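You operate a simulated robot arm through the tools that you are given. There is no shell and no other tool. Be economical: measure what you need, move in short steps, check, and stop when the job is done.

You are at the controls of a simulated robot arm. One attempt, no reset.

Task
Press the yellow tally key three times. Turn the blue trim knob to -3. Press the red tally key two times. Take the yellow cartridge and leave it on the small yellow tag. Fetch the yellow corner from the top of the dark green bench and set it in the medium green crate. Put the white filter on the top of the wooden bench away on the top of the grey bench. Fetch the yellow clip and set it on the top of the green leaf. Shut the grey drawer. Do these in any order. Set down upright: white filter, yellow clip.

It is judged by the outcome, as a careful person would: the job done as asked, and still so three seconds after it is handed in. It fails if anything else is knocked over, pushed out of place, dropped, spilled or broken.

Robot
A 7-joint arm with a two-finger parallel gripper on a trunk, on a base that drives. Base frame: it is fixed to the floor where the robot stands at the start and does not move with it; the origin is under the middle of the robot, x ahead of it, y to its left, z up. Readings come in cm, rad, newtons and seconds.
With the tool pointing down near the work surface it reaches from about 28 to 72 cm from the robot's upright axis, wherever it stands. Its first joint turns from -2.897 to 2.897 rad. Places, roughly: blue trim knob [80, -50, 90]; grey drawer [-270, 320, 60]; medium green crate (40x30x12 cm) [-90, 540, 90]; red tally key [40, -20, 80]; small yellow tag (6x4x1 cm) [-110, 90, 90]; top of the green leaf [-80, 320, 90]; top of the grey bench [-640, -770, 90]; white filter (6x6x11 cm) [-130, 310, 90]; yellow cartridge (3x3x7 cm) [50, 180, 90]; yellow clip (6x4x7 cm) [-100, 380, 90]; yellow corner (6x6x6 cm) [40, 250, 90]; yellow tally key [40, 0, 80]. Payload 1.57 kg.
Tool frame: the origin (TCP) lies between the finger pads and is the grasp point; the fingertips stand 3 cm ahead of it; z points along the fingers, y is the line along which they close. Largest opening 8 cm; finger width 1.7, thickness 1.2; the body of the gripper, 4 by 8.2 cm, starts 8 cm behind the TCP.
Orientation is that of the tool frame in the base frame, as a unit quaternion [x, y, z, w]. With the fingers straight down and closing along the base's y, the tool's x points along the base's -x, its y along +y and its z along -z.

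Tools
- The arm moves only by the tool send_rows. Its argument "motion" is a list that holds one entry, the list of rows, each a list of 7 numbers: the turn, a rotation vector about the tool's x, y, z in rad, then the shift along the tool's x, y, z in cm, then the opening, from 0 (shut) to 1 (fully open). In form: [[[rx, ry, rz, tx, ty, tz, gripper], ...]]. A call has 1 to 8 rows; each row shifts and turns the commanded pose from where the row before left it, along the tool's axes as they then stand. Each row takes 0.2 s and may step no farther than 5 cm and 0.15 rad from the row before; otherwise, or with a gripper value out of range, the whole call is refused. A pose out of reach is approached as far as the arm can. The call stops where the force on the tool passes 40 N (or 10 N more than at its start, if that is more) or the arm is blocked; 0.2 s more then pass. The fingers move at their own pace (about 7.2 cm/s each) and stop on an object; they squeeze with about 31 N. The grip force told is the motor's: it shows also when the fingers shut on nothing. Time passes only in rows, and 0.2 s behind the last, so rows that do not move let the fingers close. It gives the time, the measured TCP pose, the force on the tool (base axes), the opening and the grip force at its end, in the units of the frame above (readings bear some noise), with the torque about the TCP (base axes, N m) and any sound that the robot's microphone picked up.
- Cameras (640 x 400 px; columns grow to the right, rows downward): "scene" is now at [-1.48, 9.77, 138.9]; the picture's right is [-0.47, -0.88, 0.00], its down [-0.53, 0.29, -0.80] and it looks along [0.70, -0.38, -0.60] (base axes); focal length 259 px, centre (320, 200). "wrist" rides on the gripper at [7.2, -0.7, -12.2] in the tool frame; the picture's right is [0.09, 1.00, 0.00], its down [-0.84, 0.08, -0.54] and it looks along [-0.54, 0.05, 0.84] (tool axes); focal length 238 px, centre (320, 200). There is no depth. A picture from a camera that has moved, and an enlarged one, comes with that camera's place and axes in the base frame and with its lens.
- camera(camera): a new picture of that camera. No time passes.
- lift_body(by): slides the trunk up (or, below 0, down) by that many cm; the arm and the scene camera ride with it, the base frame stays. It gives what a move gives, with no picture.
- steer(legs): drives the robot by 1 to 6 legs, each [ahead, left, turn to the left] in cm, cm and rad, along the robot's own axes; the way and the turn of a leg run together, so that a leg with both is an arc; at most 150 cm and 3.142 rad a leg. The arm and the cameras ride along, it lands a little off, and it stops where it bumps. It gives what a move gives.
- aim_head(pan, tilt): turns the head with the scene camera to pan (to the left, within 1.501 rad either way) and tilt (down, from -0.506 to 1.204), counted from straight ahead of the robot. It gives what a move gives.
- inspect(camera, box): a new picture of the part [left, top, right, bottom] of that camera's present view, enlarged. No time passes.
- close_job(): hands the job in; it is judged then, once.

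Go step by step. Nothing tells you exact positions but the pictures and the camera data: compare them with the known pose of the tool, close in by small moves and look again before you grip or let go. The budget is 186 turns and 156 pictures, counting those below and the enlarged ones. Unless the task says otherwise, let go and move clear before handing in.

The tools are called after "Call:" by a JSON object that holds its "fn" and its "kwargs". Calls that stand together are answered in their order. send_rows: Moves the arm, as the interface text tells. Its arguments: {"type":"object","properties":{"motion":{"type":"array","items":{"type":"array","items":{"type":"array","items":{"type":"number"}}}}},"required":["motion"]} The other tools are called the same way: lift_body (by) slides the trunk up or down; steer (legs) drives the base; aim_head (pan, tilt) turns the head that bears the scene camera; camera (camera) takes a picture; inspect (camera, box) takes an enlarged picture of a part of a camera's view; close_job () hands the job in.

At the start:

```text
t: 0.0
eef_pos: [39.75, -10.73, 121.92]
tool_rot: [0.0, 1.0, -0.001, 0.0]
contact_force: [-0.1, -0.4, 0.6]
moment: [0.01, -0.03, 0.02]
opening: 8.03
finger_force: 0.1
trunk travel left (down, up): [-5.0, 6.5]
robot x, y, heading: [0.09, 0.11, 0.0]
head pan, tilt: [-0.492, 0.648]
```

scene: 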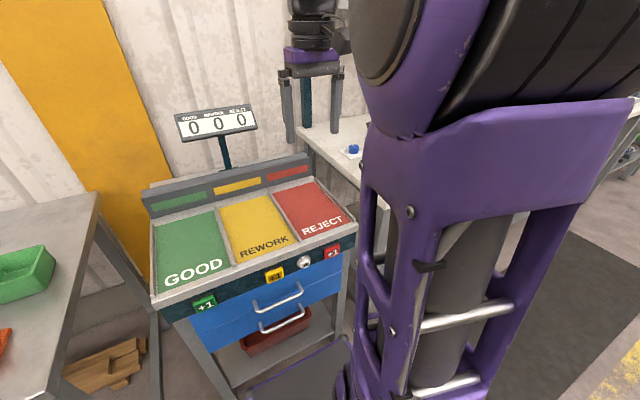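
wrist: 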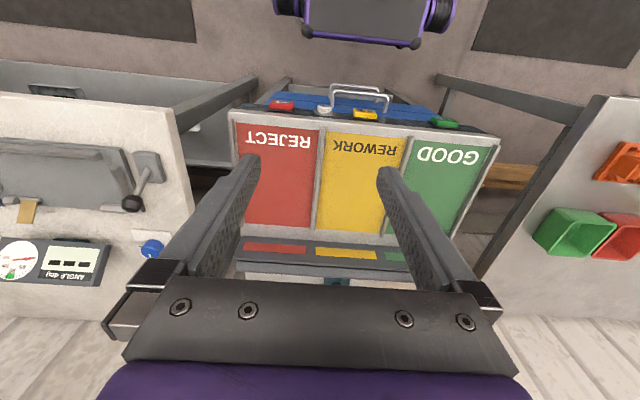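

I see the tally station ahead with its keys along the front edge. I'll enlarge the keys before working on them.

Call:
{"fn": "inspect", "kwargs": {"camera": "scene", "box": [140, 90, 370, 350]}}

Call:
{"fn": "inspect", "kwargs": {"camera": "wrist", "box": [220, 70, 500, 245]}}

```text
1.54 times, centred on (255, 220) of scene
camera zoom: at [-1.48, 9.77, 138.9], right [-0.47, -0.88, 0.0], down [-0.53, 0.29, -0.8], along [0.7, -0.38, -0.6], focal length 398 px, centre (420, 169)
```

zoom: 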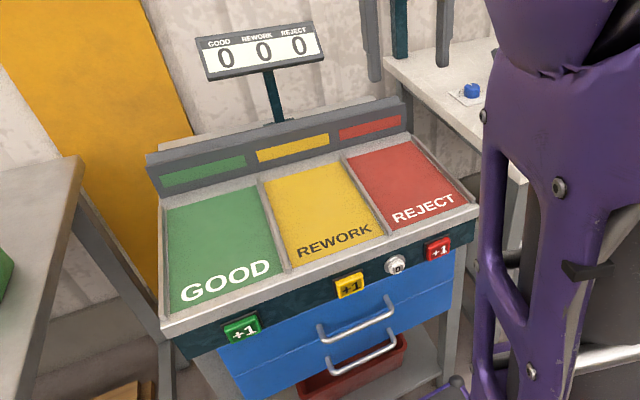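

```text
2.29 times, centred on (360, 158) of wrist
camera zoom: at [32.65, -11.55, 134.28], right [-0.09, 1.0, 0.0], down [0.84, 0.08, 0.54], along [0.54, 0.05, -0.84], focal length 545 px, centre (229, 297)
```

zoom: 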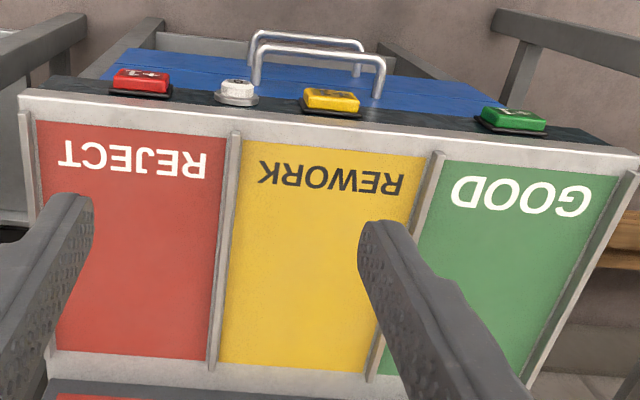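

The yellow key is at about (44.6, -0.3, 77.6) and the red one at about (44.6, -19.2, 77.5), both on a near-vertical front face. I'll tilt the closed gripper forward and lower it to in front of the yellow key.

Call:
{"fn": "send_rows", "kwargs": {"motion": [[[0, -0.15, 0, 0, 0, 0, 0], [0, -0.15, 0, 0, 0, 0, 0], [0, -0.15, 0, 0, 0, 0, 0], [0, -0.15, 0, 0, 0, 0, 0], [0, -0.15, 0, 0, 0, 0, 0], [0, -0.15, 0, 0, 0, 0, 0], [0, 0, 0, 3.81, 1.155, 2.78, 0], [0, 0, 0, 3.81, 1.155, 2.78, 0]]]}}

Call:
{"fn": "send_rows", "kwargs": {"motion": [[[0, 0, 0, 3.81, 1.155, 2.78, 0], [0, 0, 0, 3.81, 1.155, 2.78, 0], [0, 0, 0, 3.81, 1.155, 2.78, 0], [0, 0, 0, 3.81, 1.155, 2.78, 0], [0, 0, 0, 3.81, 1.155, 2.78, 0], [0, 0, 0, 3.0, 1.155, 2.2, 0]]]}}

Call:
{"fn": "camera", "kwargs": {"camera": "wrist"}}

Call:
{"fn": "camera", "kwargs": {"camera": "scene"}}

```text
t: 1.1
eef_pos: [42.12, -11.78, 114.76]
tool_rot: [0.011, 0.972, 0.025, 0.233]
contact_force: [-0.8, 1.0, 0.1]
moment: [0.0, 0.01, -0.03]
opening: 0.01
finger_force: 21.3
trunk travel left (down, up): [-5.0, 6.5]
robot x, y, heading: [-0.07, -0.25, -0.001]
head pan, tilt: [-0.492, 0.648]
stopped in row 5: the arm was blocked; the commanded pose is now the measured one
```

```text
t: 2.5
eef_pos: [36.62, -5.51, 94.13]
tool_rot: [0.011, 0.971, 0.024, 0.236]
contact_force: [-0.4, -0.7, -0.5]
moment: [-0.01, -0.04, 0.03]
opening: 0.0
finger_force: 21.2
out of reach, approached as far as the arm can: row 4, 5, 6
trunk travel left (down, up): [-5.0, 6.5]
robot x, y, heading: [0.09, 0.21, 0.002]
head pan, tilt: [-0.492, 0.648]
```

```text
151 pictures are left
camera wrist: at [24.7, -6.56, 101.74], right [-0.08, 1.0, 0.01], down [0.5, 0.03, 0.87], along [0.86, 0.07, -0.5], focal length 238 px, centre (320, 200)
```

wrist: 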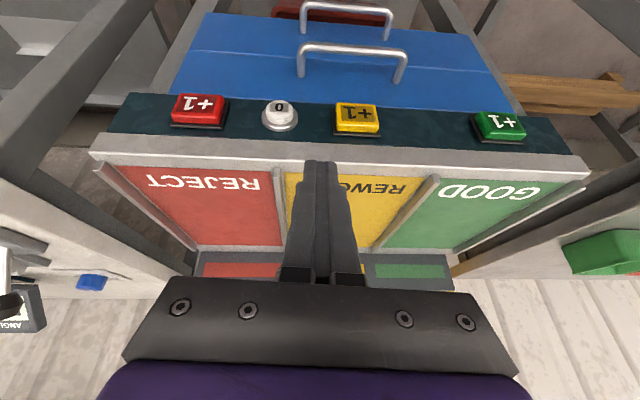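

```text
150 pictures are left
camera scene: at [-1.49, 9.76, 138.91], right [-0.47, -0.88, 0.0], down [-0.53, 0.29, -0.8], along [0.7, -0.38, -0.6], focal length 259 px, centre (320, 200)
```

scene: 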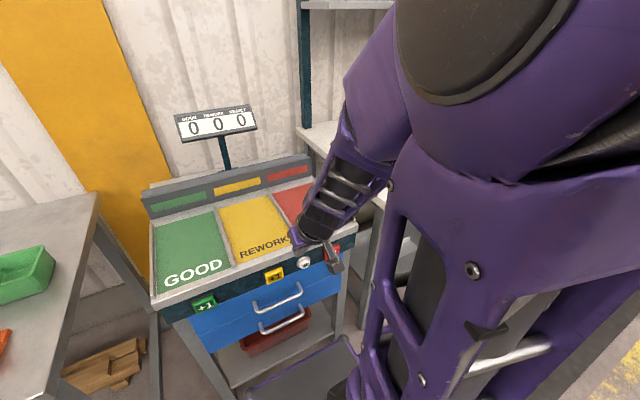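

The tilted gripper is too close to the trunk to get down. I'll back the base up 18 cm to gain room.

Call:
{"fn": "steer", "kwargs": {"legs": [[-18, 0, 0]]}}

Call:
{"fn": "send_rows", "kwargs": {"motion": [[[0, -0.15, 0, 0, 0, 0, 0], [0, -0.15, 0, 0, 0, 0, 0], [0, -0.15, 0, 0, 0, 0, 0], [0, -0.1, 0, 0, 0, 0, 0]]]}}

```text
t: 4.0
eef_pos: [18.76, -5.41, 94.04]
tool_rot: [0.009, 0.972, 0.026, 0.233]
contact_force: [-1.2, 0.1, -0.7]
moment: [0.02, 0.0, -0.02]
opening: 0.01
finger_force: 21.3
trunk travel left (down, up): [-5.0, 6.5]
robot x, y, heading: [-18.04, -0.09, 0.001]
head pan, tilt: [-0.492, 0.648]
```

```text
t: 5.0
eef_pos: [28.29, -8.6, 97.27]
tool_rot: [0.016, 0.871, 0.022, 0.49]
contact_force: [-0.4, -0.2, 0.5]
moment: [0.01, -0.01, -0.01]
opening: 0.0
finger_force: 21.8
out of reach, approached as far as the arm can: row 1, 2, 3, 4
trunk travel left (down, up): [-5.0, 6.5]
robot x, y, heading: [-17.62, -0.14, 0.003]
head pan, tilt: [-0.492, 0.648]
```

Call:
{"fn": "send_rows", "kwargs": {"motion": [[[0, 0, 0, -1.67, 2.77, 2.73, 0], [0, 0, 0, -1.67, 2.77, 2.73, 0], [0, 0, 0, -1.67, 2.77, 2.73, 0]]]}}

```text
t: 5.8
eef_pos: [38.22, -0.16, 97.85]
tool_rot: [0.017, 0.872, 0.022, 0.488]
contact_force: [-1.0, -0.2, -0.7]
moment: [0.02, 0.03, 0.05]
opening: 0.0
finger_force: 21.4
trunk travel left (down, up): [-5.0, 6.5]
robot x, y, heading: [-18.02, 0.08, -0.001]
head pan, tilt: [-0.492, 0.648]
```

Call:
{"fn": "send_rows", "kwargs": {"motion": [[[0, 0, 0, 3.97, 0, 2.42, 0], [0, 0, 0, 3.97, 0, 2.42, 0], [0, 0, 0, 3.97, 0, 2.42, 0], [0, 0, 0, 3.97, 0, 2.42, 0]]]}}

Call:
{"fn": "camera", "kwargs": {"camera": "wrist"}}

Call:
{"fn": "camera", "kwargs": {"camera": "scene"}}

```text
t: 6.8
eef_pos: [37.99, 0.74, 81.74]
tool_rot: [0.016, 0.872, 0.023, 0.489]
contact_force: [0.1, -0.9, 0.2]
moment: [0.01, -0.02, 0.02]
opening: 0.0
finger_force: 21.3
out of reach, approached as far as the arm can: row 4
trunk travel left (down, up): [-5.0, 6.5]
robot x, y, heading: [-18.15, -0.38, -0.0]
head pan, tilt: [-0.492, 0.648]
```

```text
149 pictures are left
camera wrist: at [23.97, -0.01, 81.99], right [-0.04, 1.0, -0.02], down [-0.03, 0.02, 1.0], along [1.0, 0.04, 0.03], focal length 238 px, centre (320, 200)
```

wrist: 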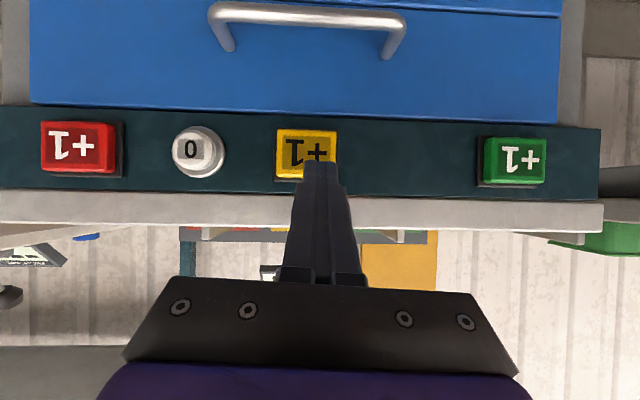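

```text
148 pictures are left
camera scene: at [-19.36, 9.74, 138.9], right [-0.47, -0.88, 0.0], down [-0.53, 0.29, -0.8], along [0.7, -0.38, -0.6], focal length 259 px, centre (320, 200)
```

scene: 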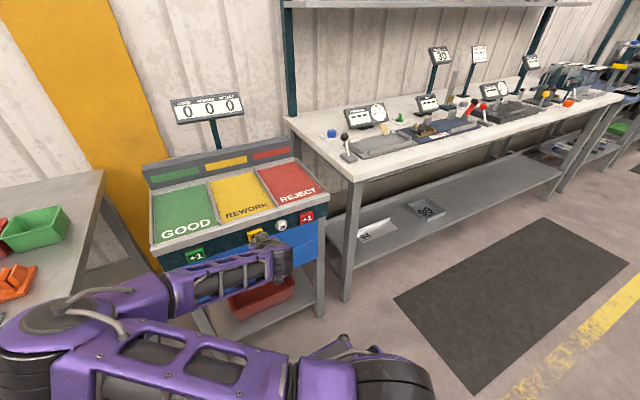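

The key's centre is about (44.5, -0.5, 78.5) and the fingertip is at z 80. I'll lower the trunk a little and line up sideways.

Call:
{"fn": "lift_body", "kwargs": {"by": -2}}

Call:
{"fn": "send_rows", "kwargs": {"motion": [[[0, 0, 0, -0.5, -1.2, 0.85, 0]]]}}

Call:
{"fn": "inspect", "kwargs": {"camera": "wrist", "box": [200, 80, 440, 230]}}

```text
t: 7.5
eef_pos: [37.97, 0.62, 79.68]
tool_rot: [0.016, 0.872, 0.022, 0.489]
contact_force: [-0.3, -0.2, -0.7]
moment: [0.02, 0.03, -0.03]
opening: 0.0
finger_force: 21.7
trunk travel left (down, up): [-3.0, 8.5]
robot x, y, heading: [-18.11, 0.22, 0.002]
head pan, tilt: [-0.492, 0.648]
```

```text
t: 7.9
eef_pos: [38.9, -0.39, 79.48]
tool_rot: [0.015, 0.871, 0.023, 0.49]
contact_force: [0.5, -0.6, -0.2]
moment: [-0.03, 0.03, 0.03]
opening: 0.01
finger_force: 21.3
trunk travel left (down, up): [-3.0, 8.5]
robot x, y, heading: [-18.22, 0.02, -0.002]
head pan, tilt: [-0.492, 0.648]
```

```text
2.67 times, centred on (320, 155) of wrist
camera zoom: at [24.84, -1.25, 79.83], right [-0.04, 1.0, -0.02], down [-0.03, 0.02, 1.0], along [1.0, 0.04, 0.03], focal length 636 px, centre (320, 320)
```

zoom: 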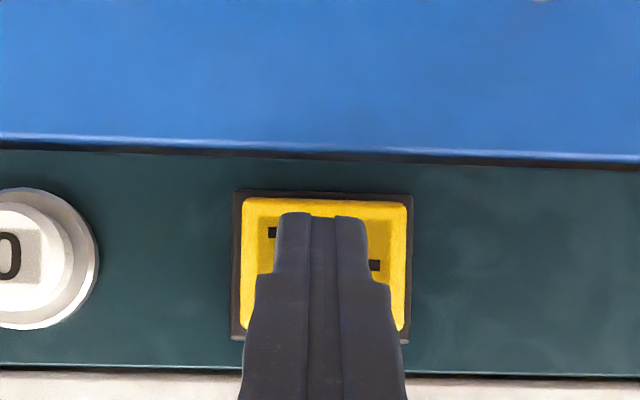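

Call:
{"fn": "send_rows", "kwargs": {"motion": [[[0, 0, 0, -0.69, 0, 0.17, 0], [0, 0, 0, -0.26, 0, 0.43, 0], [0, 0, 0, -0.26, 0, 0.43, 0], [0, 0, 0, -0.26, 0, 0.43, 0]]]}}

Call:
{"fn": "send_rows", "kwargs": {"motion": [[[0, 0, 0, -0.16, 0, 0.26, 0]]]}}

Call:
{"fn": "send_rows", "kwargs": {"motion": [[[0, 0, 0, -0.16, 0, 0.26, 0]]]}}

Call:
{"fn": "inspect", "kwargs": {"camera": "wrist", "box": [200, 80, 440, 230]}}

```text
t: 8.9
eef_pos: [40.84, -0.45, 80.07]
tool_rot: [0.016, 0.872, 0.022, 0.489]
contact_force: [-0.3, 0.0, 0.7]
moment: [-0.02, 0.02, -0.03]
opening: 0.0
finger_force: 21.6
trunk travel left (down, up): [-3.0, 8.5]
robot x, y, heading: [-18.24, 0.11, -0.004]
head pan, tilt: [-0.492, 0.648]
```

```text
t: 9.3
eef_pos: [41.21, -0.45, 80.1]
tool_rot: [0.016, 0.872, 0.022, 0.489]
contact_force: [-3.2, -0.8, 1.0]
moment: [0.0, 0.01, -0.04]
opening: 0.0
finger_force: 21.5
trunk travel left (down, up): [-3.0, 8.5]
robot x, y, heading: [-17.77, 0.03, 0.005]
head pan, tilt: [-0.492, 0.648]
heard: click
```

```text
t: 9.7
eef_pos: [41.39, -0.51, 80.03]
tool_rot: [0.016, 0.872, 0.021, 0.489]
contact_force: [-11.3, 2.1, 1.4]
moment: [-0.01, 0.1, 0.04]
opening: 0.0
finger_force: 21.7
trunk travel left (down, up): [-3.0, 8.5]
robot x, y, heading: [-17.86, -0.09, 0.007]
head pan, tilt: [-0.492, 0.648]
```

```text
2.67 times, centred on (320, 155) of wrist
camera zoom: at [27.33, -1.22, 80.41], right [-0.04, 1.0, -0.03], down [-0.02, 0.02, 1.0], along [1.0, 0.04, 0.02], focal length 636 px, centre (320, 320)
```

zoom: 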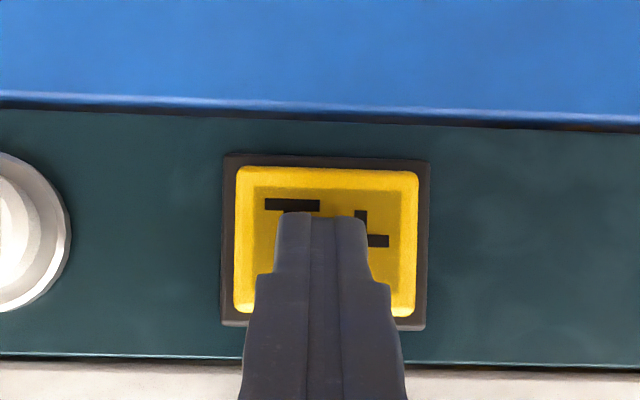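

One click has been heard. I'll back off 1.5 cm and check that the counter reads 1.

Call:
{"fn": "send_rows", "kwargs": {"motion": [[[0, 0, 0, 0.78, 0, -1.28, 0], [0, 0, 0, 0, 0, 0, 0]]]}}

Call:
{"fn": "inspect", "kwargs": {"camera": "scene", "box": [140, 80, 330, 200]}}

```text
t: 10.3
eef_pos: [40.01, -0.41, 80.07]
tool_rot: [0.017, 0.871, 0.022, 0.49]
contact_force: [-0.4, -0.1, -0.1]
moment: [-0.01, -0.02, 0.0]
opening: 0.0
finger_force: 21.0
trunk travel left (down, up): [-3.0, 8.5]
robot x, y, heading: [-17.94, -0.37, 0.0]
head pan, tilt: [-0.492, 0.648]
```

```text
3.33 times, centred on (235, 140) of scene
camera zoom: at [-19.44, 9.76, 136.9], right [-0.47, -0.88, 0.0], down [-0.53, 0.29, -0.8], along [0.7, -0.38, -0.6], focal length 863 px, centre (603, 400)
```

zoom: 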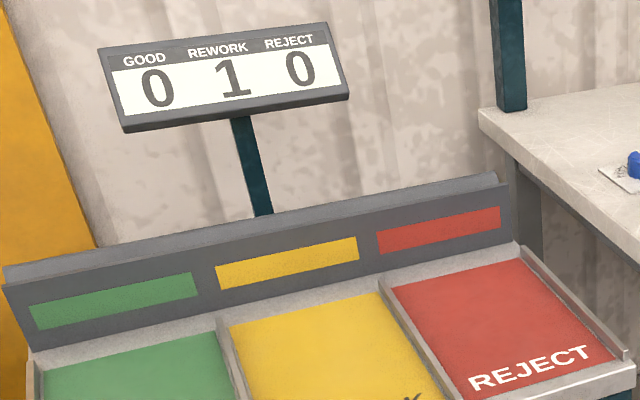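

The counter reads 1. Two more presses with full release between them.

Call:
{"fn": "send_rows", "kwargs": {"motion": [[[0, 0, 0, -0.78, 0, 1.28, 0], [0, 0, 0, 0, 0, 0, 0], [0, 0, 0, 0.78, 0, -1.28, 0], [0, 0, 0, 0, 0, 0, 0]]]}}

Call:
{"fn": "inspect", "kwargs": {"camera": "scene", "box": [140, 80, 330, 200]}}

```text
t: 11.3
eef_pos: [40.05, -0.38, 80.0]
tool_rot: [0.016, 0.872, 0.022, 0.489]
contact_force: [-0.9, 0.4, 0.5]
moment: [0.01, 0.02, 0.0]
opening: 0.0
finger_force: 21.7
trunk travel left (down, up): [-3.0, 8.5]
robot x, y, heading: [-17.76, -0.35, -0.002]
head pan, tilt: [-0.492, 0.648]
heard: click
```

```text
3.33 times, centred on (235, 140) of scene
camera zoom: at [-19.44, 9.76, 136.9], right [-0.47, -0.88, 0.0], down [-0.53, 0.29, -0.8], along [0.7, -0.38, -0.6], focal length 863 px, centre (603, 400)
```

zoom: 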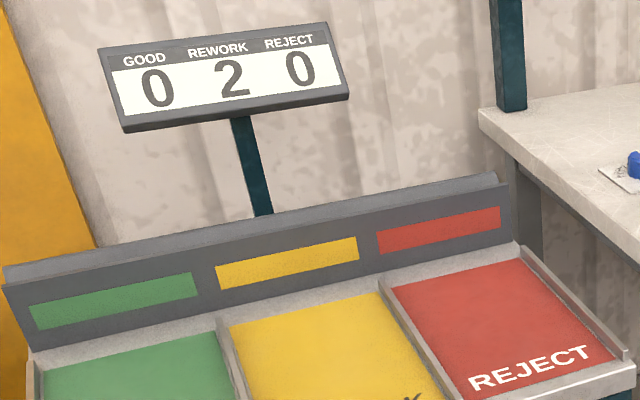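

The counter reads 2. A third press, then back off and shift sideways to the red key.

Call:
{"fn": "send_rows", "kwargs": {"motion": [[[0, 0, 0, -0.78, 0, 1.28, 0], [0, 0, 0, 0, 0, 0, 0], [0, 0, 0, 0.78, 0, -1.28, 0], [0, 0, 0, 1.6, 0, -2.56, 0], [0, 0, 0, 0, -4.7, 0, 0], [0, 0, 0, 0, -4.7, 0, 0], [0, 0, 0, 0, -4.7, 0, 0], [0, 0, 0, 0, -4.7, 0, 0]]]}}

Call:
{"fn": "camera", "kwargs": {"camera": "wrist"}}

Call:
{"fn": "inspect", "kwargs": {"camera": "scene", "box": [140, 80, 330, 200]}}

```text
t: 13.1
eef_pos: [36.89, -19.36, 78.98]
tool_rot: [0.015, 0.872, 0.023, 0.488]
contact_force: [-0.3, -0.1, 0.2]
moment: [-0.01, -0.01, -0.04]
opening: 0.0
finger_force: 21.0
trunk travel left (down, up): [-3.0, 8.5]
robot x, y, heading: [-17.97, -0.19, 0.005]
head pan, tilt: [-0.492, 0.648]
heard: click
```

```text
143 pictures are left
camera wrist: at [22.79, -20.07, 79.34], right [-0.04, 1.0, -0.02], down [-0.03, 0.02, 1.0], along [1.0, 0.04, 0.02], focal length 238 px, centre (320, 200)
```

wrist: 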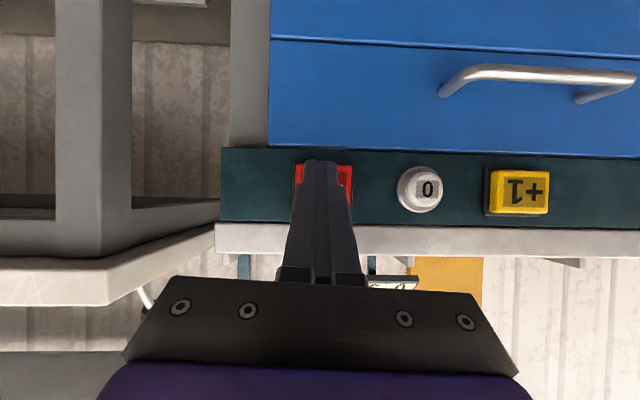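

```text
3.33 times, centred on (235, 140) of scene
camera zoom: at [-19.45, 9.8, 136.9], right [-0.47, -0.88, 0.0], down [-0.53, 0.28, -0.8], along [0.7, -0.38, -0.6], focal length 863 px, centre (603, 400)
```

zoom: 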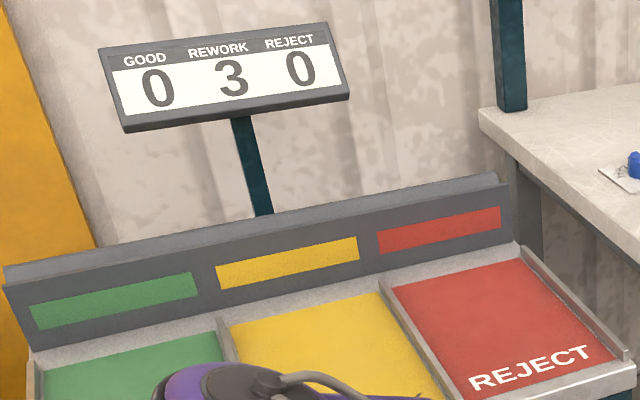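

Yellow is done at 3. The tool is lined up with the red key; I'll approach and press once.

Call:
{"fn": "send_rows", "kwargs": {"motion": [[[0, 0, 0, -2.41, 0, 2.04, 0], [0, 0, 0, 0, 0, 0, 0], [0, 0, 0, -0.39, 0, 0.64, 0], [0, 0, 0, -0.39, 0, 0.64, 0], [0, 0, 0, 0, 0, 0, 0]]]}}

Call:
{"fn": "send_rows", "kwargs": {"motion": [[[0, 0, 0, 0.78, 0, -1.28, 0], [0, 0, 0, 0, 0, 0, 0]]]}}

Call:
{"fn": "inspect", "kwargs": {"camera": "scene", "box": [140, 80, 330, 200]}}

```text
t: 14.3
eef_pos: [41.38, -19.35, 79.9]
tool_rot: [0.016, 0.872, 0.022, 0.489]
contact_force: [-13.7, 3.9, 2.8]
moment: [-0.03, 0.05, 0.12]
opening: 0.01
finger_force: 21.4
trunk travel left (down, up): [-3.0, 8.5]
robot x, y, heading: [-18.05, -0.44, 0.005]
head pan, tilt: [-0.492, 0.648]
heard: click
```

```text
t: 14.9
eef_pos: [40.06, -19.36, 79.96]
tool_rot: [0.015, 0.872, 0.022, 0.49]
contact_force: [0.3, -0.5, 0.3]
moment: [0.0, -0.01, 0.0]
opening: 0.0
finger_force: 21.2
trunk travel left (down, up): [-3.0, 8.5]
robot x, y, heading: [-17.81, 0.2, -0.0]
head pan, tilt: [-0.492, 0.648]
```

```text
3.33 times, centred on (235, 140) of scene
camera zoom: at [-19.44, 9.76, 136.9], right [-0.47, -0.88, 0.0], down [-0.53, 0.29, -0.8], along [0.7, -0.38, -0.6], focal length 863 px, centre (603, 400)
```

zoom: 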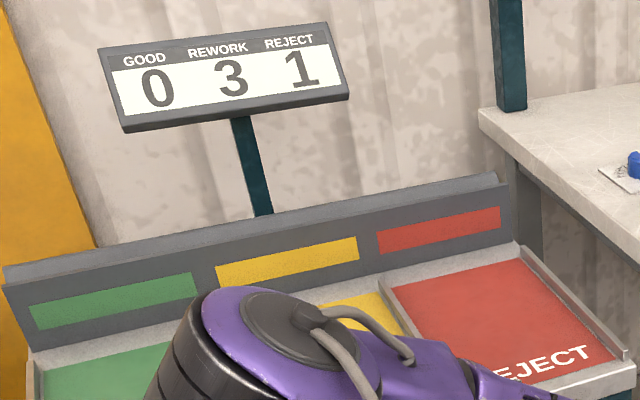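

Call:
{"fn": "send_rows", "kwargs": {"motion": [[[0, 0, 0, -0.78, 0, 1.28, 0], [0, 0, 0, 0, 0, 0, 0], [0, 0, 0, 0.78, 0, -1.28, 0], [0, 0, 0, 2.6, 0, -4.2, 0], [0, 0, 0, -3.97, 0, -2.42, 0], [0, 0, 0, -3.97, 0, -2.42, 0], [0, 0, 0, -3.97, 0, -2.42, 0], [0, 0, 0, -3.97, 0, -2.42, 0]]]}}

Call:
{"fn": "lift_body", "kwargs": {"by": 8}}

Call:
{"fn": "aim_head", "kwargs": {"pan": -0.6, "tilt": 0.4}}

Call:
{"fn": "camera", "kwargs": {"camera": "scene"}}

```text
t: 16.7
eef_pos: [34.97, -20.23, 98.58]
tool_rot: [0.016, 0.872, 0.022, 0.488]
contact_force: [0.4, -0.4, -0.5]
moment: [-0.01, -0.04, -0.01]
opening: 0.0
finger_force: 21.6
trunk travel left (down, up): [-3.0, 8.5]
robot x, y, heading: [-18.05, 0.26, 0.001]
head pan, tilt: [-0.492, 0.648]
heard: click
```

```text
t: 17.9
eef_pos: [34.86, -20.2, 106.6]
tool_rot: [0.017, 0.872, 0.021, 0.489]
contact_force: [-0.6, 0.6, 0.0]
moment: [-0.02, 0.0, 0.03]
opening: 0.0
finger_force: 21.6
trunk travel left (down, up): [-11.0, 0.5]
robot x, y, heading: [-17.79, 0.23, 0.001]
head pan, tilt: [-0.492, 0.648]
```

```text
t: 18.6
eef_pos: [35.03, -20.21, 106.61]
tool_rot: [0.016, 0.872, 0.022, 0.489]
contact_force: [-0.3, 0.1, 0.3]
moment: [-0.02, 0.03, 0.0]
opening: 0.0
finger_force: 21.3
trunk travel left (down, up): [-11.0, 0.5]
robot x, y, heading: [-17.66, 0.15, 0.003]
head pan, tilt: [-0.6, 0.4]
```

```text
140 pictures are left
camera scene: at [-19.45, 8.64, 147.13], right [-0.56, -0.83, 0.0], down [-0.32, 0.22, -0.92], along [0.76, -0.52, -0.39], focal length 259 px, centre (320, 200)
```

scene: 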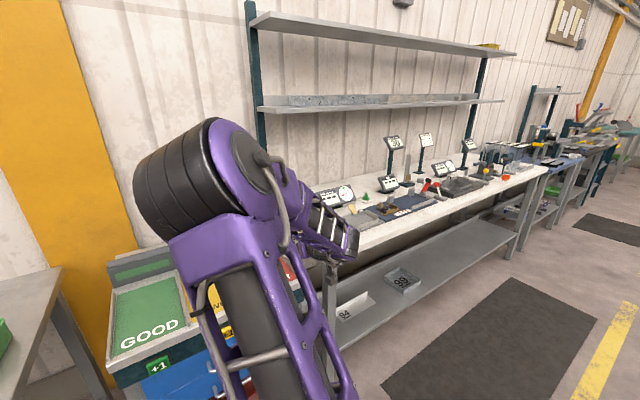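

Both counts are entered; I'll verify the display shortly. Now I drive sideways to face the blue knob.

Call:
{"fn": "steer", "kwargs": {"legs": [[0, -48, 0]]}}

Call:
{"fn": "aim_head", "kwargs": {"pan": 0.0, "tilt": 0.5}}

Call:
{"fn": "camera", "kwargs": {"camera": "scene"}}

Call:
{"fn": "camera", "kwargs": {"camera": "wrist"}}

```text
t: 23.6
eef_pos: [35.09, -66.7, 106.65]
tool_rot: [0.014, 0.872, 0.024, 0.489]
contact_force: [0.1, -0.2, -0.4]
moment: [0.02, 0.0, -0.04]
opening: 0.0
finger_force: 20.9
trunk travel left (down, up): [-11.0, 0.5]
robot x, y, heading: [-17.68, -47.01, 0.003]
head pan, tilt: [-0.6, 0.4]
```

```text
t: 24.6
eef_pos: [35.22, -66.67, 106.63]
tool_rot: [0.015, 0.872, 0.023, 0.488]
contact_force: [-0.3, -0.1, -0.9]
moment: [-0.02, 0.0, 0.01]
opening: 0.01
finger_force: 21.5
trunk travel left (down, up): [-11.0, 0.5]
robot x, y, heading: [-17.71, -46.75, -0.0]
head pan, tilt: [0.0, 0.499]
```

```text
139 pictures are left
camera scene: at [-17.93, -32.86, 146.23], right [0.0, -1.0, 0.0], down [-0.48, 0.0, -0.88], along [0.88, 0.0, -0.48], focal length 259 px, centre (320, 200)
```

scene: 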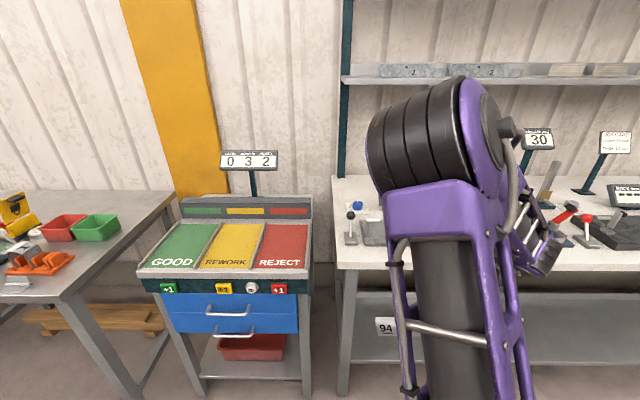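

```text
138 pictures are left
camera wrist: at [21.06, -67.55, 106.94], right [-0.05, 1.0, -0.02], down [-0.03, 0.02, 1.0], along [1.0, 0.05, 0.02], focal length 238 px, centre (320, 200)
```

wrist: 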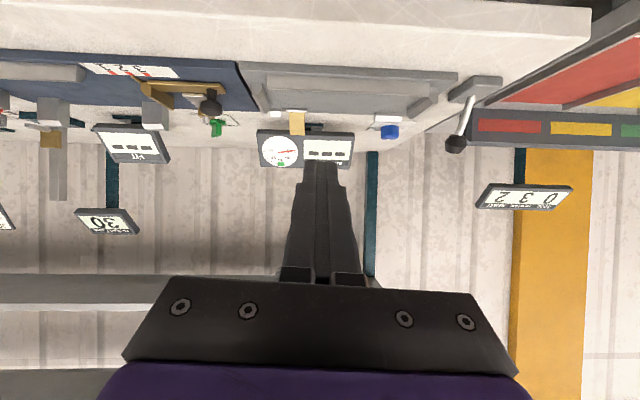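

Counter shows 0 3 2, as asked. I'll bring the gripper upright and drive nearer the knob, which is at about (78, -49, 91).

Call:
{"fn": "send_rows", "kwargs": {"motion": [[[0, 0.15, 0, 0, 0, 0, 1], [0, 0.15, 0, 0, 0, 0, 1], [0, 0.15, 0, 0, 0, 0, 1], [0, 0.15, 0, 0, 0, 0, 1], [0, 0.15, 0, 0, 0, 0, 1], [0, 0.15, 0, 0, 0, 0, 1], [0, 0.12, 0, 0, 0, 0, 1], [0, 0, 0, 0, 4.5, 0, 1]]]}}

Call:
{"fn": "steer", "kwargs": {"legs": [[28, 0, 0]]}}

Call:
{"fn": "camera", "kwargs": {"camera": "wrist"}}

Call:
{"fn": "camera", "kwargs": {"camera": "scene"}}

```text
t: 26.4
eef_pos: [35.06, -62.27, 106.9]
tool_rot: [0.002, 1.0, 0.027, 0.0]
contact_force: [0.1, 0.0, -0.3]
moment: [0.02, 0.02, 0.01]
opening: 8.0
finger_force: 0.1
trunk travel left (down, up): [-11.0, 0.5]
robot x, y, heading: [-17.39, -47.0, 0.005]
head pan, tilt: [0.0, 0.499]
```

```text
t: 28.4
eef_pos: [62.88, -61.96, 106.71]
tool_rot: [0.001, 1.0, 0.028, 0.001]
contact_force: [0.0, 0.2, -0.6]
moment: [-0.01, -0.01, 0.0]
opening: 8.0
finger_force: 0.0
trunk travel left (down, up): [-11.0, 0.5]
robot x, y, heading: [10.06, -46.15, 0.008]
head pan, tilt: [0.0, 0.499]
```

```text
137 pictures are left
camera wrist: at [55.84, -63.47, 119.07], right [-0.09, 0.99, 0.05], down [0.84, 0.05, 0.55], along [0.54, 0.1, -0.84], focal length 238 px, centre (320, 200)
```

wrist: 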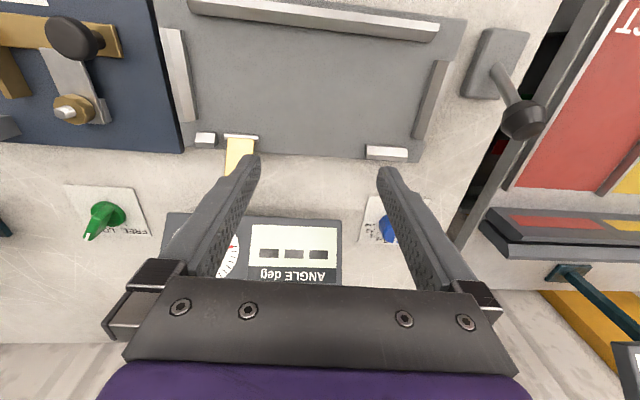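

```text
136 pictures are left
camera scene: at [9.89, -32.7, 146.23], right [0.01, -1.0, 0.0], down [-0.48, 0.0, -0.88], along [0.88, 0.01, -0.48], focal length 259 px, centre (320, 200)
```

scene: 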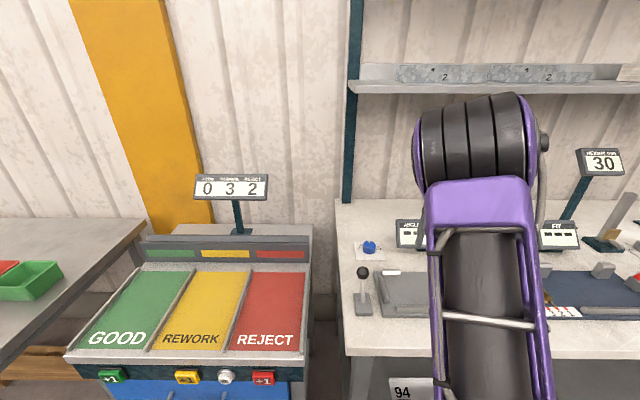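

Call:
{"fn": "inspect", "kwargs": {"camera": "scene", "box": [340, 222, 420, 272]}}

Call:
{"fn": "inspect", "kwargs": {"camera": "wrist", "box": [340, 190, 436, 250]}}

```text
8.00 times, centred on (380, 247) of scene
camera zoom: at [9.89, -32.7, 146.23], right [0.01, -1.0, 0.0], down [-0.48, 0.0, -0.88], along [0.88, 0.01, -0.48], focal length 2071 px, centre (-160, -176)
```

zoom: 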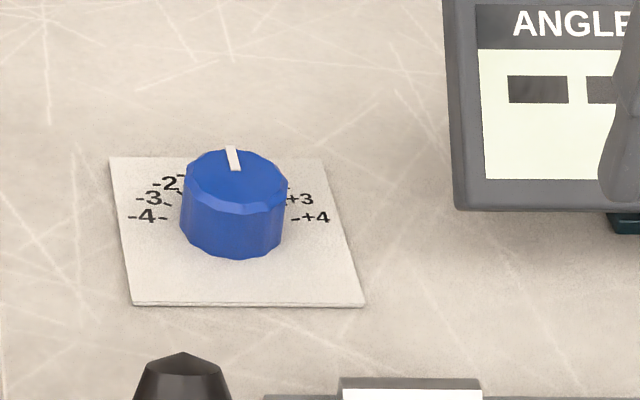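

```text
6.67 times, centred on (388, 220) of wrist
camera zoom: at [55.84, -63.47, 119.07], right [-0.09, 0.99, 0.05], down [0.84, 0.05, 0.55], along [0.54, 0.1, -0.84], focal length 1589 px, centre (-133, 67)
```

zoom: 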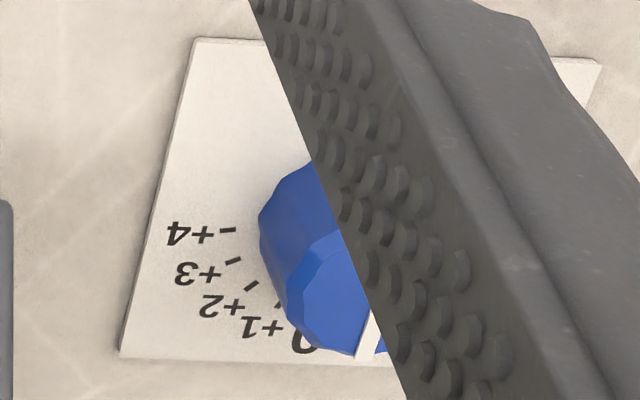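

The pointer is at 0; -3 lies counterclockwise from above, to the left. I'll level the gripper, move over the knob (about 77.5, -48) and pre-turn it clockwise.

Call:
{"fn": "send_rows", "kwargs": {"motion": [[[0.056, 0, 0, 0, 0, 0, 1], [0, 0, 0, -2.92, 2.8, 0.3, 1], [0, 0, 0, -2.92, 2.8, 0.3, 1], [0, 0, 0, -2.92, 2.8, 0.3, 1], [0, 0, 0, -2.92, 2.8, 0.3, 1], [0, 0, 0, -2.92, 2.8, 0.3, 1]]]}}

Call:
{"fn": "camera", "kwargs": {"camera": "wrist"}}

Call:
{"fn": "camera", "kwargs": {"camera": "scene"}}

```text
t: 29.8
eef_pos: [77.55, -48.05, 105.42]
tool_rot: [0.001, 1.0, -0.001, 0.0]
contact_force: [-0.2, -0.1, 0.4]
moment: [0.0, -0.01, 0.0]
opening: 7.99
finger_force: 0.1
trunk travel left (down, up): [-11.0, 0.5]
robot x, y, heading: [10.24, -46.58, 0.002]
head pan, tilt: [0.0, 0.499]
```

```text
133 pictures are left
camera wrist: at [70.53, -48.76, 117.8], right [-0.09, 1.0, 0.0], down [0.84, 0.08, 0.54], along [0.54, 0.05, -0.84], focal length 238 px, centre (320, 200)
```

wrist: 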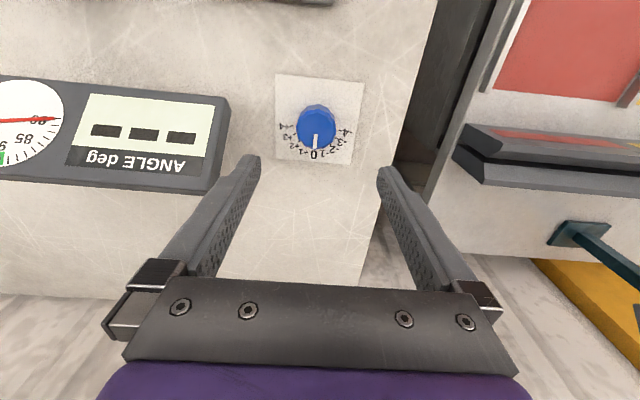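

```text
132 pictures are left
camera scene: at [9.89, -32.71, 146.23], right [0.01, -1.0, 0.0], down [-0.48, 0.0, -0.88], along [0.88, 0.01, -0.48], focal length 259 px, centre (320, 200)
```

scene: 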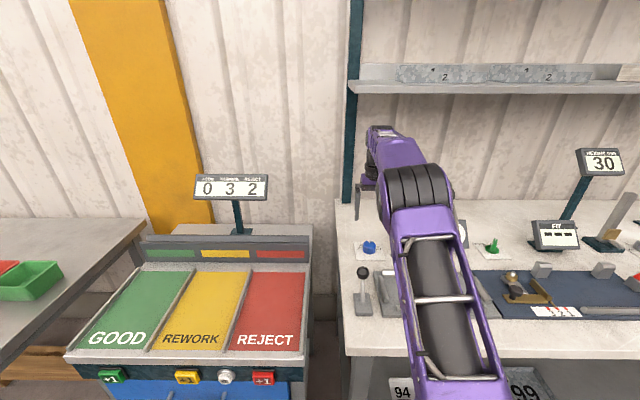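

Call:
{"fn": "inspect", "kwargs": {"camera": "wrist", "box": [264, 70, 376, 140]}}

Call:
{"fn": "inspect", "kwargs": {"camera": "wrist", "box": [272, 110, 368, 170]}}

```text
5.71 times, centred on (320, 105) of wrist
camera zoom: at [70.53, -48.76, 117.8], right [-0.09, 1.0, 0.0], down [0.84, 0.08, 0.54], along [0.54, 0.05, -0.84], focal length 1362 px, centre (320, 743)
```

zoom: 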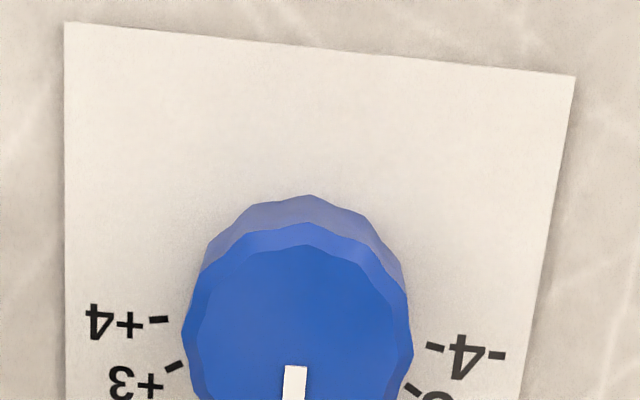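

```text
6.67 times, centred on (320, 140) of wrist
camera zoom: at [70.53, -48.76, 117.8], right [-0.09, 1.0, 0.0], down [0.84, 0.08, 0.54], along [0.54, 0.05, -0.84], focal length 1589 px, centre (320, 600)
```

zoom: 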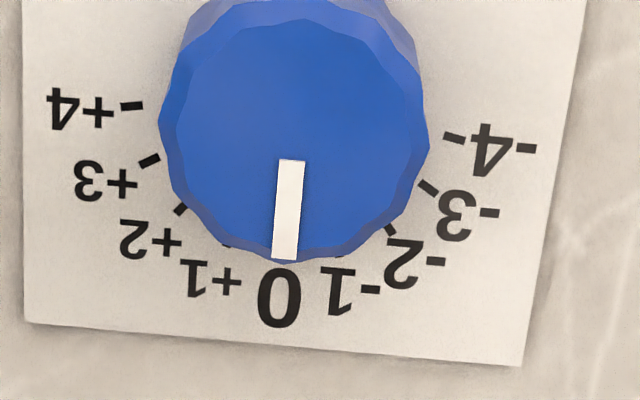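

Ticks fit 20° spacing about the centre (77.9, -48.5), so -3 is 60° counterclockwise. I'll pre-turn the gripper by 30°, descend and grip.

Call:
{"fn": "send_rows", "kwargs": {"motion": [[[0, 0, 0.13, -0.35, -0.42, 0, 1], [0, 0, 0.13, 0, 0, 0, 1], [0, 0, 0.13, 0, 0, 0, 1], [0, 0, 0.13, 0, 0, 0, 1], [0, 0, 0, 0, 0, 4, 1], [0, 0, 0, 0, 0, 4, 1], [0, 0, 0, 0, 0, 3, 1]]]}}

Call:
{"fn": "camera", "kwargs": {"camera": "wrist"}}

Call:
{"fn": "inspect", "kwargs": {"camera": "scene", "box": [330, 190, 450, 265]}}

```text
t: 31.4
eef_pos: [77.81, -48.45, 94.03]
tool_rot: [0.257, 0.966, 0.0, 0.003]
contact_force: [-0.6, 0.4, -0.2]
moment: [-0.03, -0.01, 0.01]
opening: 7.99
finger_force: 0.1
trunk travel left (down, up): [-11.0, 0.5]
robot x, y, heading: [10.14, -46.36, 0.006]
head pan, tilt: [0.0, 0.499]
```

```text
129 pictures are left
camera wrist: at [71.32, -45.6, 106.41], right [0.42, 0.91, 0.0], down [0.76, -0.35, 0.55], along [0.5, -0.23, -0.84], focal length 238 px, centre (320, 200)
```

wrist: 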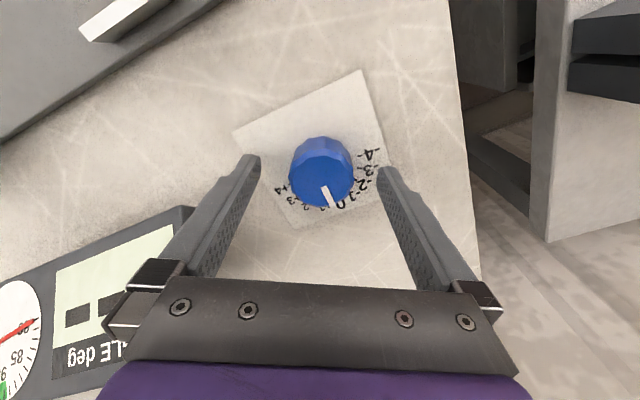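

```text
5.33 times, centred on (390, 228) of scene
camera zoom: at [9.88, -32.7, 146.23], right [0.01, -1.0, 0.0], down [-0.48, 0.0, -0.88], along [0.88, 0.01, -0.48], focal length 1381 px, centre (-53, 53)
```

zoom: 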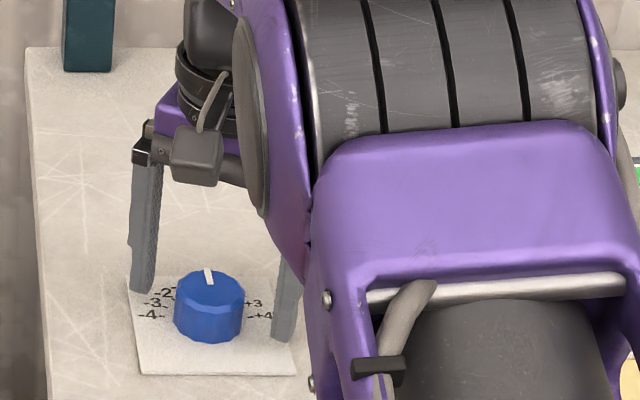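

Call:
{"fn": "send_rows", "kwargs": {"motion": [[[0, 0, 0, 0, 0, 0, 0], [0, 0, 0, 0, 0, 0, 0], [0, 0, 0, 0, 0, 0, 0]]]}}

Call:
{"fn": "inspect", "kwargs": {"camera": "wrist", "box": [240, 110, 400, 210]}}

```text
t: 32.2
eef_pos: [77.78, -48.46, 93.91]
tool_rot: [0.257, 0.966, -0.001, 0.002]
contact_force: [2.8, 3.8, -0.4]
moment: [-0.17, -0.3, -0.02]
opening: 4.17
finger_force: 43.1
trunk travel left (down, up): [-11.0, 0.5]
robot x, y, heading: [9.99, -46.48, 0.008]
head pan, tilt: [0.0, 0.499]
```

```text
4.00 times, centred on (320, 160) of wrist
camera zoom: at [71.35, -45.52, 106.4], right [0.41, 0.91, 0.0], down [0.76, -0.35, 0.54], along [0.5, -0.23, -0.84], focal length 953 px, centre (320, 360)
```

zoom: 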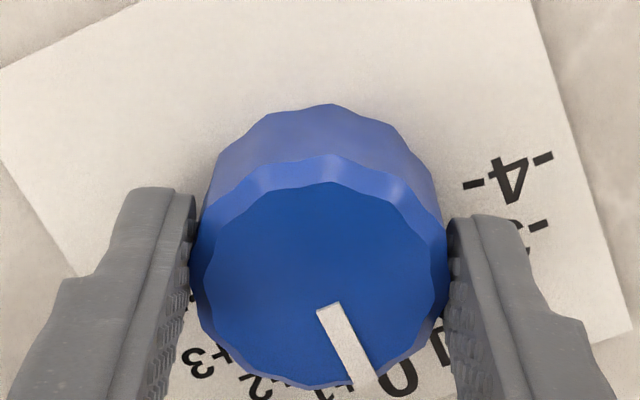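

Gripped squarely. Now turning counterclockwise by 60°.

Call:
{"fn": "send_rows", "kwargs": {"motion": [[[0, 0, -0.131, 0, 0, 0, 0], [0, 0, -0.131, 0, 0, 0, 0], [0, 0, -0.131, 0, 0, 0, 0], [0, 0, -0.131, 0, 0, 0, 0], [0, 0, -0.131, 0, 0, 0, 0], [0, 0, -0.131, 0, 0, 0, 0], [0, 0, -0.131, 0, 0, 0, 0], [0, 0, -0.131, 0, 0, 0, 0]]]}}

Call:
{"fn": "inspect", "kwargs": {"camera": "wrist", "box": [240, 110, 400, 210]}}

Call:
{"fn": "inspect", "kwargs": {"camera": "scene", "box": [330, 212, 426, 272]}}

```text
t: 34.0
eef_pos: [77.8, -48.52, 94.1]
tool_rot: [-0.262, 0.965, 0.0, -0.002]
contact_force: [-9.0, 8.1, -18.0]
moment: [0.92, -0.01, -0.02]
opening: 4.18
finger_force: 45.0
trunk travel left (down, up): [-11.0, 0.5]
robot x, y, heading: [10.23, -46.45, 0.007]
head pan, tilt: [0.0, 0.499]
```

```text
4.00 times, centred on (320, 160) of wrist
camera zoom: at [72.15, -52.74, 106.46], right [-0.58, 0.81, 0.0], down [0.68, 0.49, 0.54], along [0.44, 0.31, -0.84], focal length 953 px, centre (320, 360)
```

zoom: 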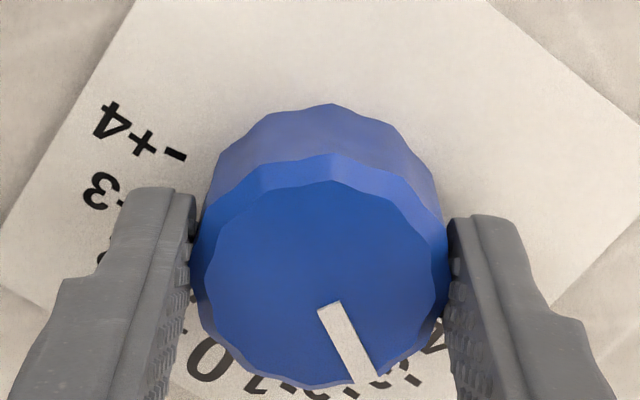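

```text
6.67 times, centred on (378, 242) of scene
camera zoom: at [9.97, -32.65, 146.21], right [0.01, -1.0, 0.0], down [-0.48, 0.0, -0.88], along [0.88, 0.01, -0.48], focal length 1726 px, centre (-67, -80)
```

zoom: 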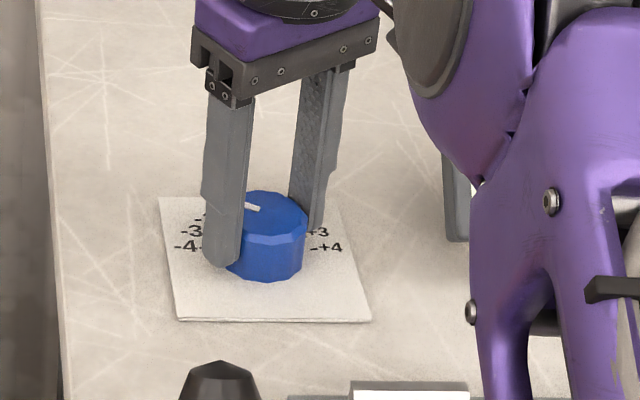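

Turned without slip. I'll release, rise and check the pointer.

Call:
{"fn": "send_rows", "kwargs": {"motion": [[[0, 0, 0, 0, 0, 0, 1], [0, 0, 0, 0, 0, 0, 1], [0, 0, 0, 0, 0, -4, 1], [0, 0, 0.13, 0, 0, -4, 1], [0, 0, 0.13, 0, 0, -3, 1], [0, 0, 0.13, 0, 0, 0, 1], [0, 0, 0.13, 0, 0, 0, 1]]]}}

Call:
{"fn": "inspect", "kwargs": {"camera": "wrist", "box": [250, 90, 370, 165]}}

Call:
{"fn": "inspect", "kwargs": {"camera": "scene", "box": [330, 212, 426, 272]}}

```text
t: 35.6
eef_pos: [77.69, -48.39, 105.31]
tool_rot: [-0.003, 1.0, -0.001, 0.001]
contact_force: [-0.6, -0.3, 0.5]
moment: [0.02, 0.03, 0.01]
opening: 8.0
finger_force: 0.0
trunk travel left (down, up): [-11.0, 0.5]
robot x, y, heading: [10.24, -46.61, 0.009]
head pan, tilt: [0.0, 0.499]
```

```text
5.33 times, centred on (310, 128) of wrist
camera zoom: at [70.64, -49.27, 117.6], right [-0.1, 1.0, 0.0], down [0.83, 0.08, 0.54], along [0.54, 0.05, -0.84], focal length 1271 px, centre (373, 587)
```

zoom: 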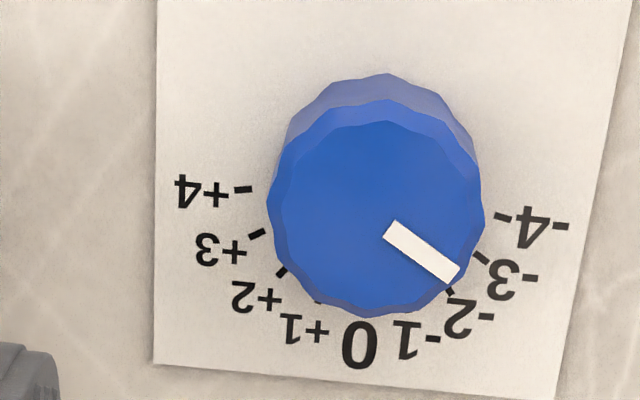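

```text
6.67 times, centred on (378, 242) of scene
camera zoom: at [9.89, -32.7, 146.23], right [0.01, -1.0, 0.0], down [-0.48, 0.0, -0.88], along [0.88, 0.01, -0.48], focal length 1726 px, centre (-67, -80)
```

zoom: 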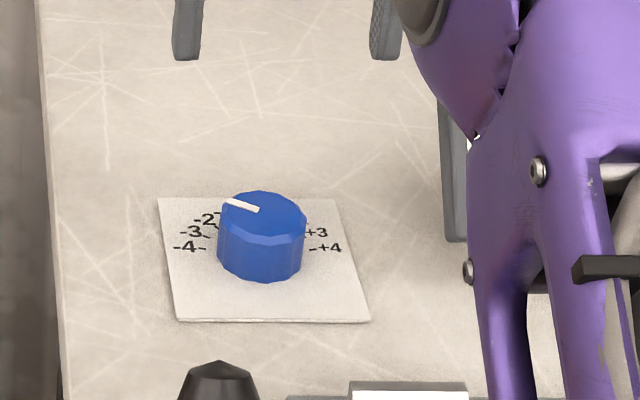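

The pointer stands at -3. I'll back off, tuck the arm in and look toward the left side of the hall.

Call:
{"fn": "steer", "kwargs": {"legs": [[-35, 0, 0]]}}

Call:
{"fn": "send_rows", "kwargs": {"motion": [[[0, 0, 0, 3.5, 0, -2, 1], [0, 0, 0, 4.5, 0, -2, 1], [0, 0, 0, 4.5, 0, -2, 1], [0, 0, 0, 4.5, 0, -2, 1], [0, 0, 0, 4.5, 0, -2, 1], [0, 0, 0, 4.5, 0, -2, 1]]]}}

Call:
{"fn": "aim_head", "kwargs": {"pan": 1.2, "tilt": 0.25}}

Call:
{"fn": "camera", "kwargs": {"camera": "scene"}}

```text
t: 37.9
eef_pos: [42.63, -48.83, 105.25]
tool_rot: [-0.003, 1.0, -0.001, 0.001]
contact_force: [-0.2, -0.3, -0.7]
moment: [0.0, 0.0, -0.01]
opening: 8.01
finger_force: 0.0
trunk travel left (down, up): [-11.0, 0.5]
robot x, y, heading: [-25.31, -46.96, 0.004]
head pan, tilt: [0.0, 0.499]
```

```text
t: 39.3
eef_pos: [16.4, -49.04, 117.33]
tool_rot: [-0.002, 1.0, -0.002, 0.0]
contact_force: [0.1, 0.8, -0.5]
moment: [0.01, 0.02, -0.02]
opening: 8.05
finger_force: 0.0
trunk travel left (down, up): [-11.0, 0.5]
robot x, y, heading: [-25.21, -46.96, 0.003]
head pan, tilt: [0.0, 0.499]
```

```text
t: 40.7
eef_pos: [16.43, -49.03, 117.12]
tool_rot: [-0.002, 1.0, 0.0, 0.0]
contact_force: [-0.5, -0.2, 0.2]
moment: [0.04, 0.0, 0.0]
opening: 8.01
finger_force: 0.1
trunk travel left (down, up): [-11.0, 0.5]
robot x, y, heading: [-25.22, -46.93, 0.0]
head pan, tilt: [1.201, 0.25]
```

```text
122 pictures are left
camera scene: at [-25.17, -30.9, 148.19], right [0.21, -0.98, 0.0], down [-0.28, -0.06, -0.96], along [0.94, 0.21, -0.28], focal length 259 px, centre (320, 200)
```

scene: 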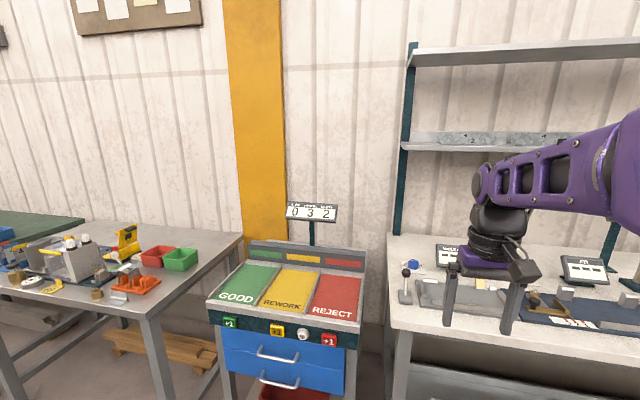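

Call:
{"fn": "camera", "kwargs": {"camera": "scene"}}

```text
121 pictures are left
camera scene: at [-25.17, -30.9, 148.19], right [0.21, -0.98, 0.0], down [-0.28, -0.06, -0.96], along [0.94, 0.21, -0.28], focal length 259 px, centre (320, 200)
```

scene: 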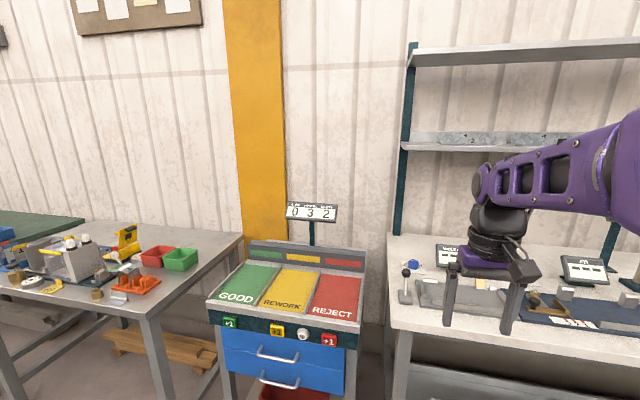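

The head did not appear to reach the commanded pan; I'll aim again, further.

Call:
{"fn": "aim_head", "kwargs": {"pan": 1.5, "tilt": 0.35}}

Call:
{"fn": "camera", "kwargs": {"camera": "scene"}}

```text
t: 41.5
eef_pos: [16.46, -49.06, 117.09]
tool_rot: [-0.002, 1.0, -0.001, 0.0]
contact_force: [-0.6, 0.3, 0.1]
moment: [0.02, -0.05, 0.0]
opening: 8.01
finger_force: 0.1
trunk travel left (down, up): [-11.0, 0.5]
robot x, y, heading: [-25.15, -47.0, 0.002]
head pan, tilt: [1.499, 0.351]
```

```text
120 pictures are left
camera scene: at [-25.17, -30.89, 148.16], right [0.21, -0.98, 0.0], down [-0.28, -0.06, -0.96], along [0.94, 0.21, -0.29], focal length 259 px, centre (320, 200)
```

scene: 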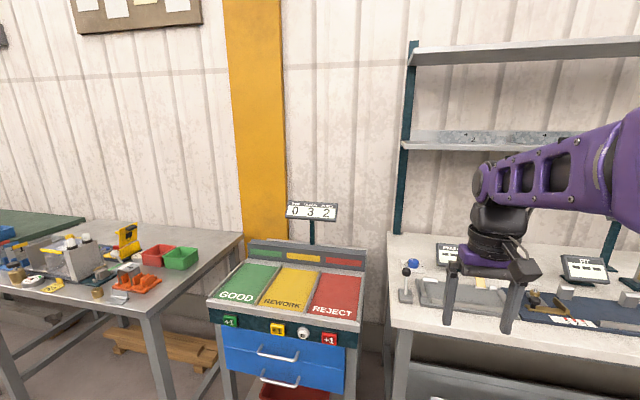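

Call:
{"fn": "aim_head", "kwargs": {"pan": 0.5, "tilt": 0.5}}

Call:
{"fn": "inspect", "kwargs": {"camera": "scene", "box": [0, 0, 640, 400]}}

```text
t: 42.7
eef_pos: [16.54, -49.07, 117.11]
tool_rot: [-0.002, 1.0, -0.001, -0.001]
contact_force: [0.2, 0.0, 0.3]
moment: [0.0, 0.01, -0.03]
opening: 8.02
finger_force: 0.0
trunk travel left (down, up): [-11.0, 0.5]
robot x, y, heading: [-24.93, -46.93, 0.003]
head pan, tilt: [0.499, 0.499]
```

```text
1.00 times, centred on (320, 200) of scene (not enlarged: the box is as wide or as high as the picture)
camera zoom: at [-25.22, -30.93, 147.26], right [0.21, -0.98, 0.0], down [-0.37, -0.08, -0.93], along [0.91, 0.2, -0.38], focal length 259 px, centre (320, 200)
```

zoom: 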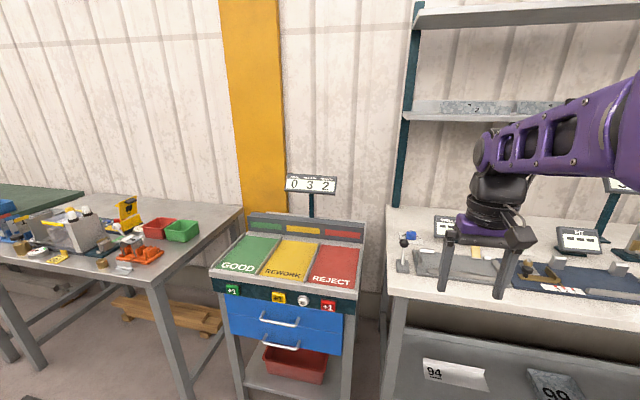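

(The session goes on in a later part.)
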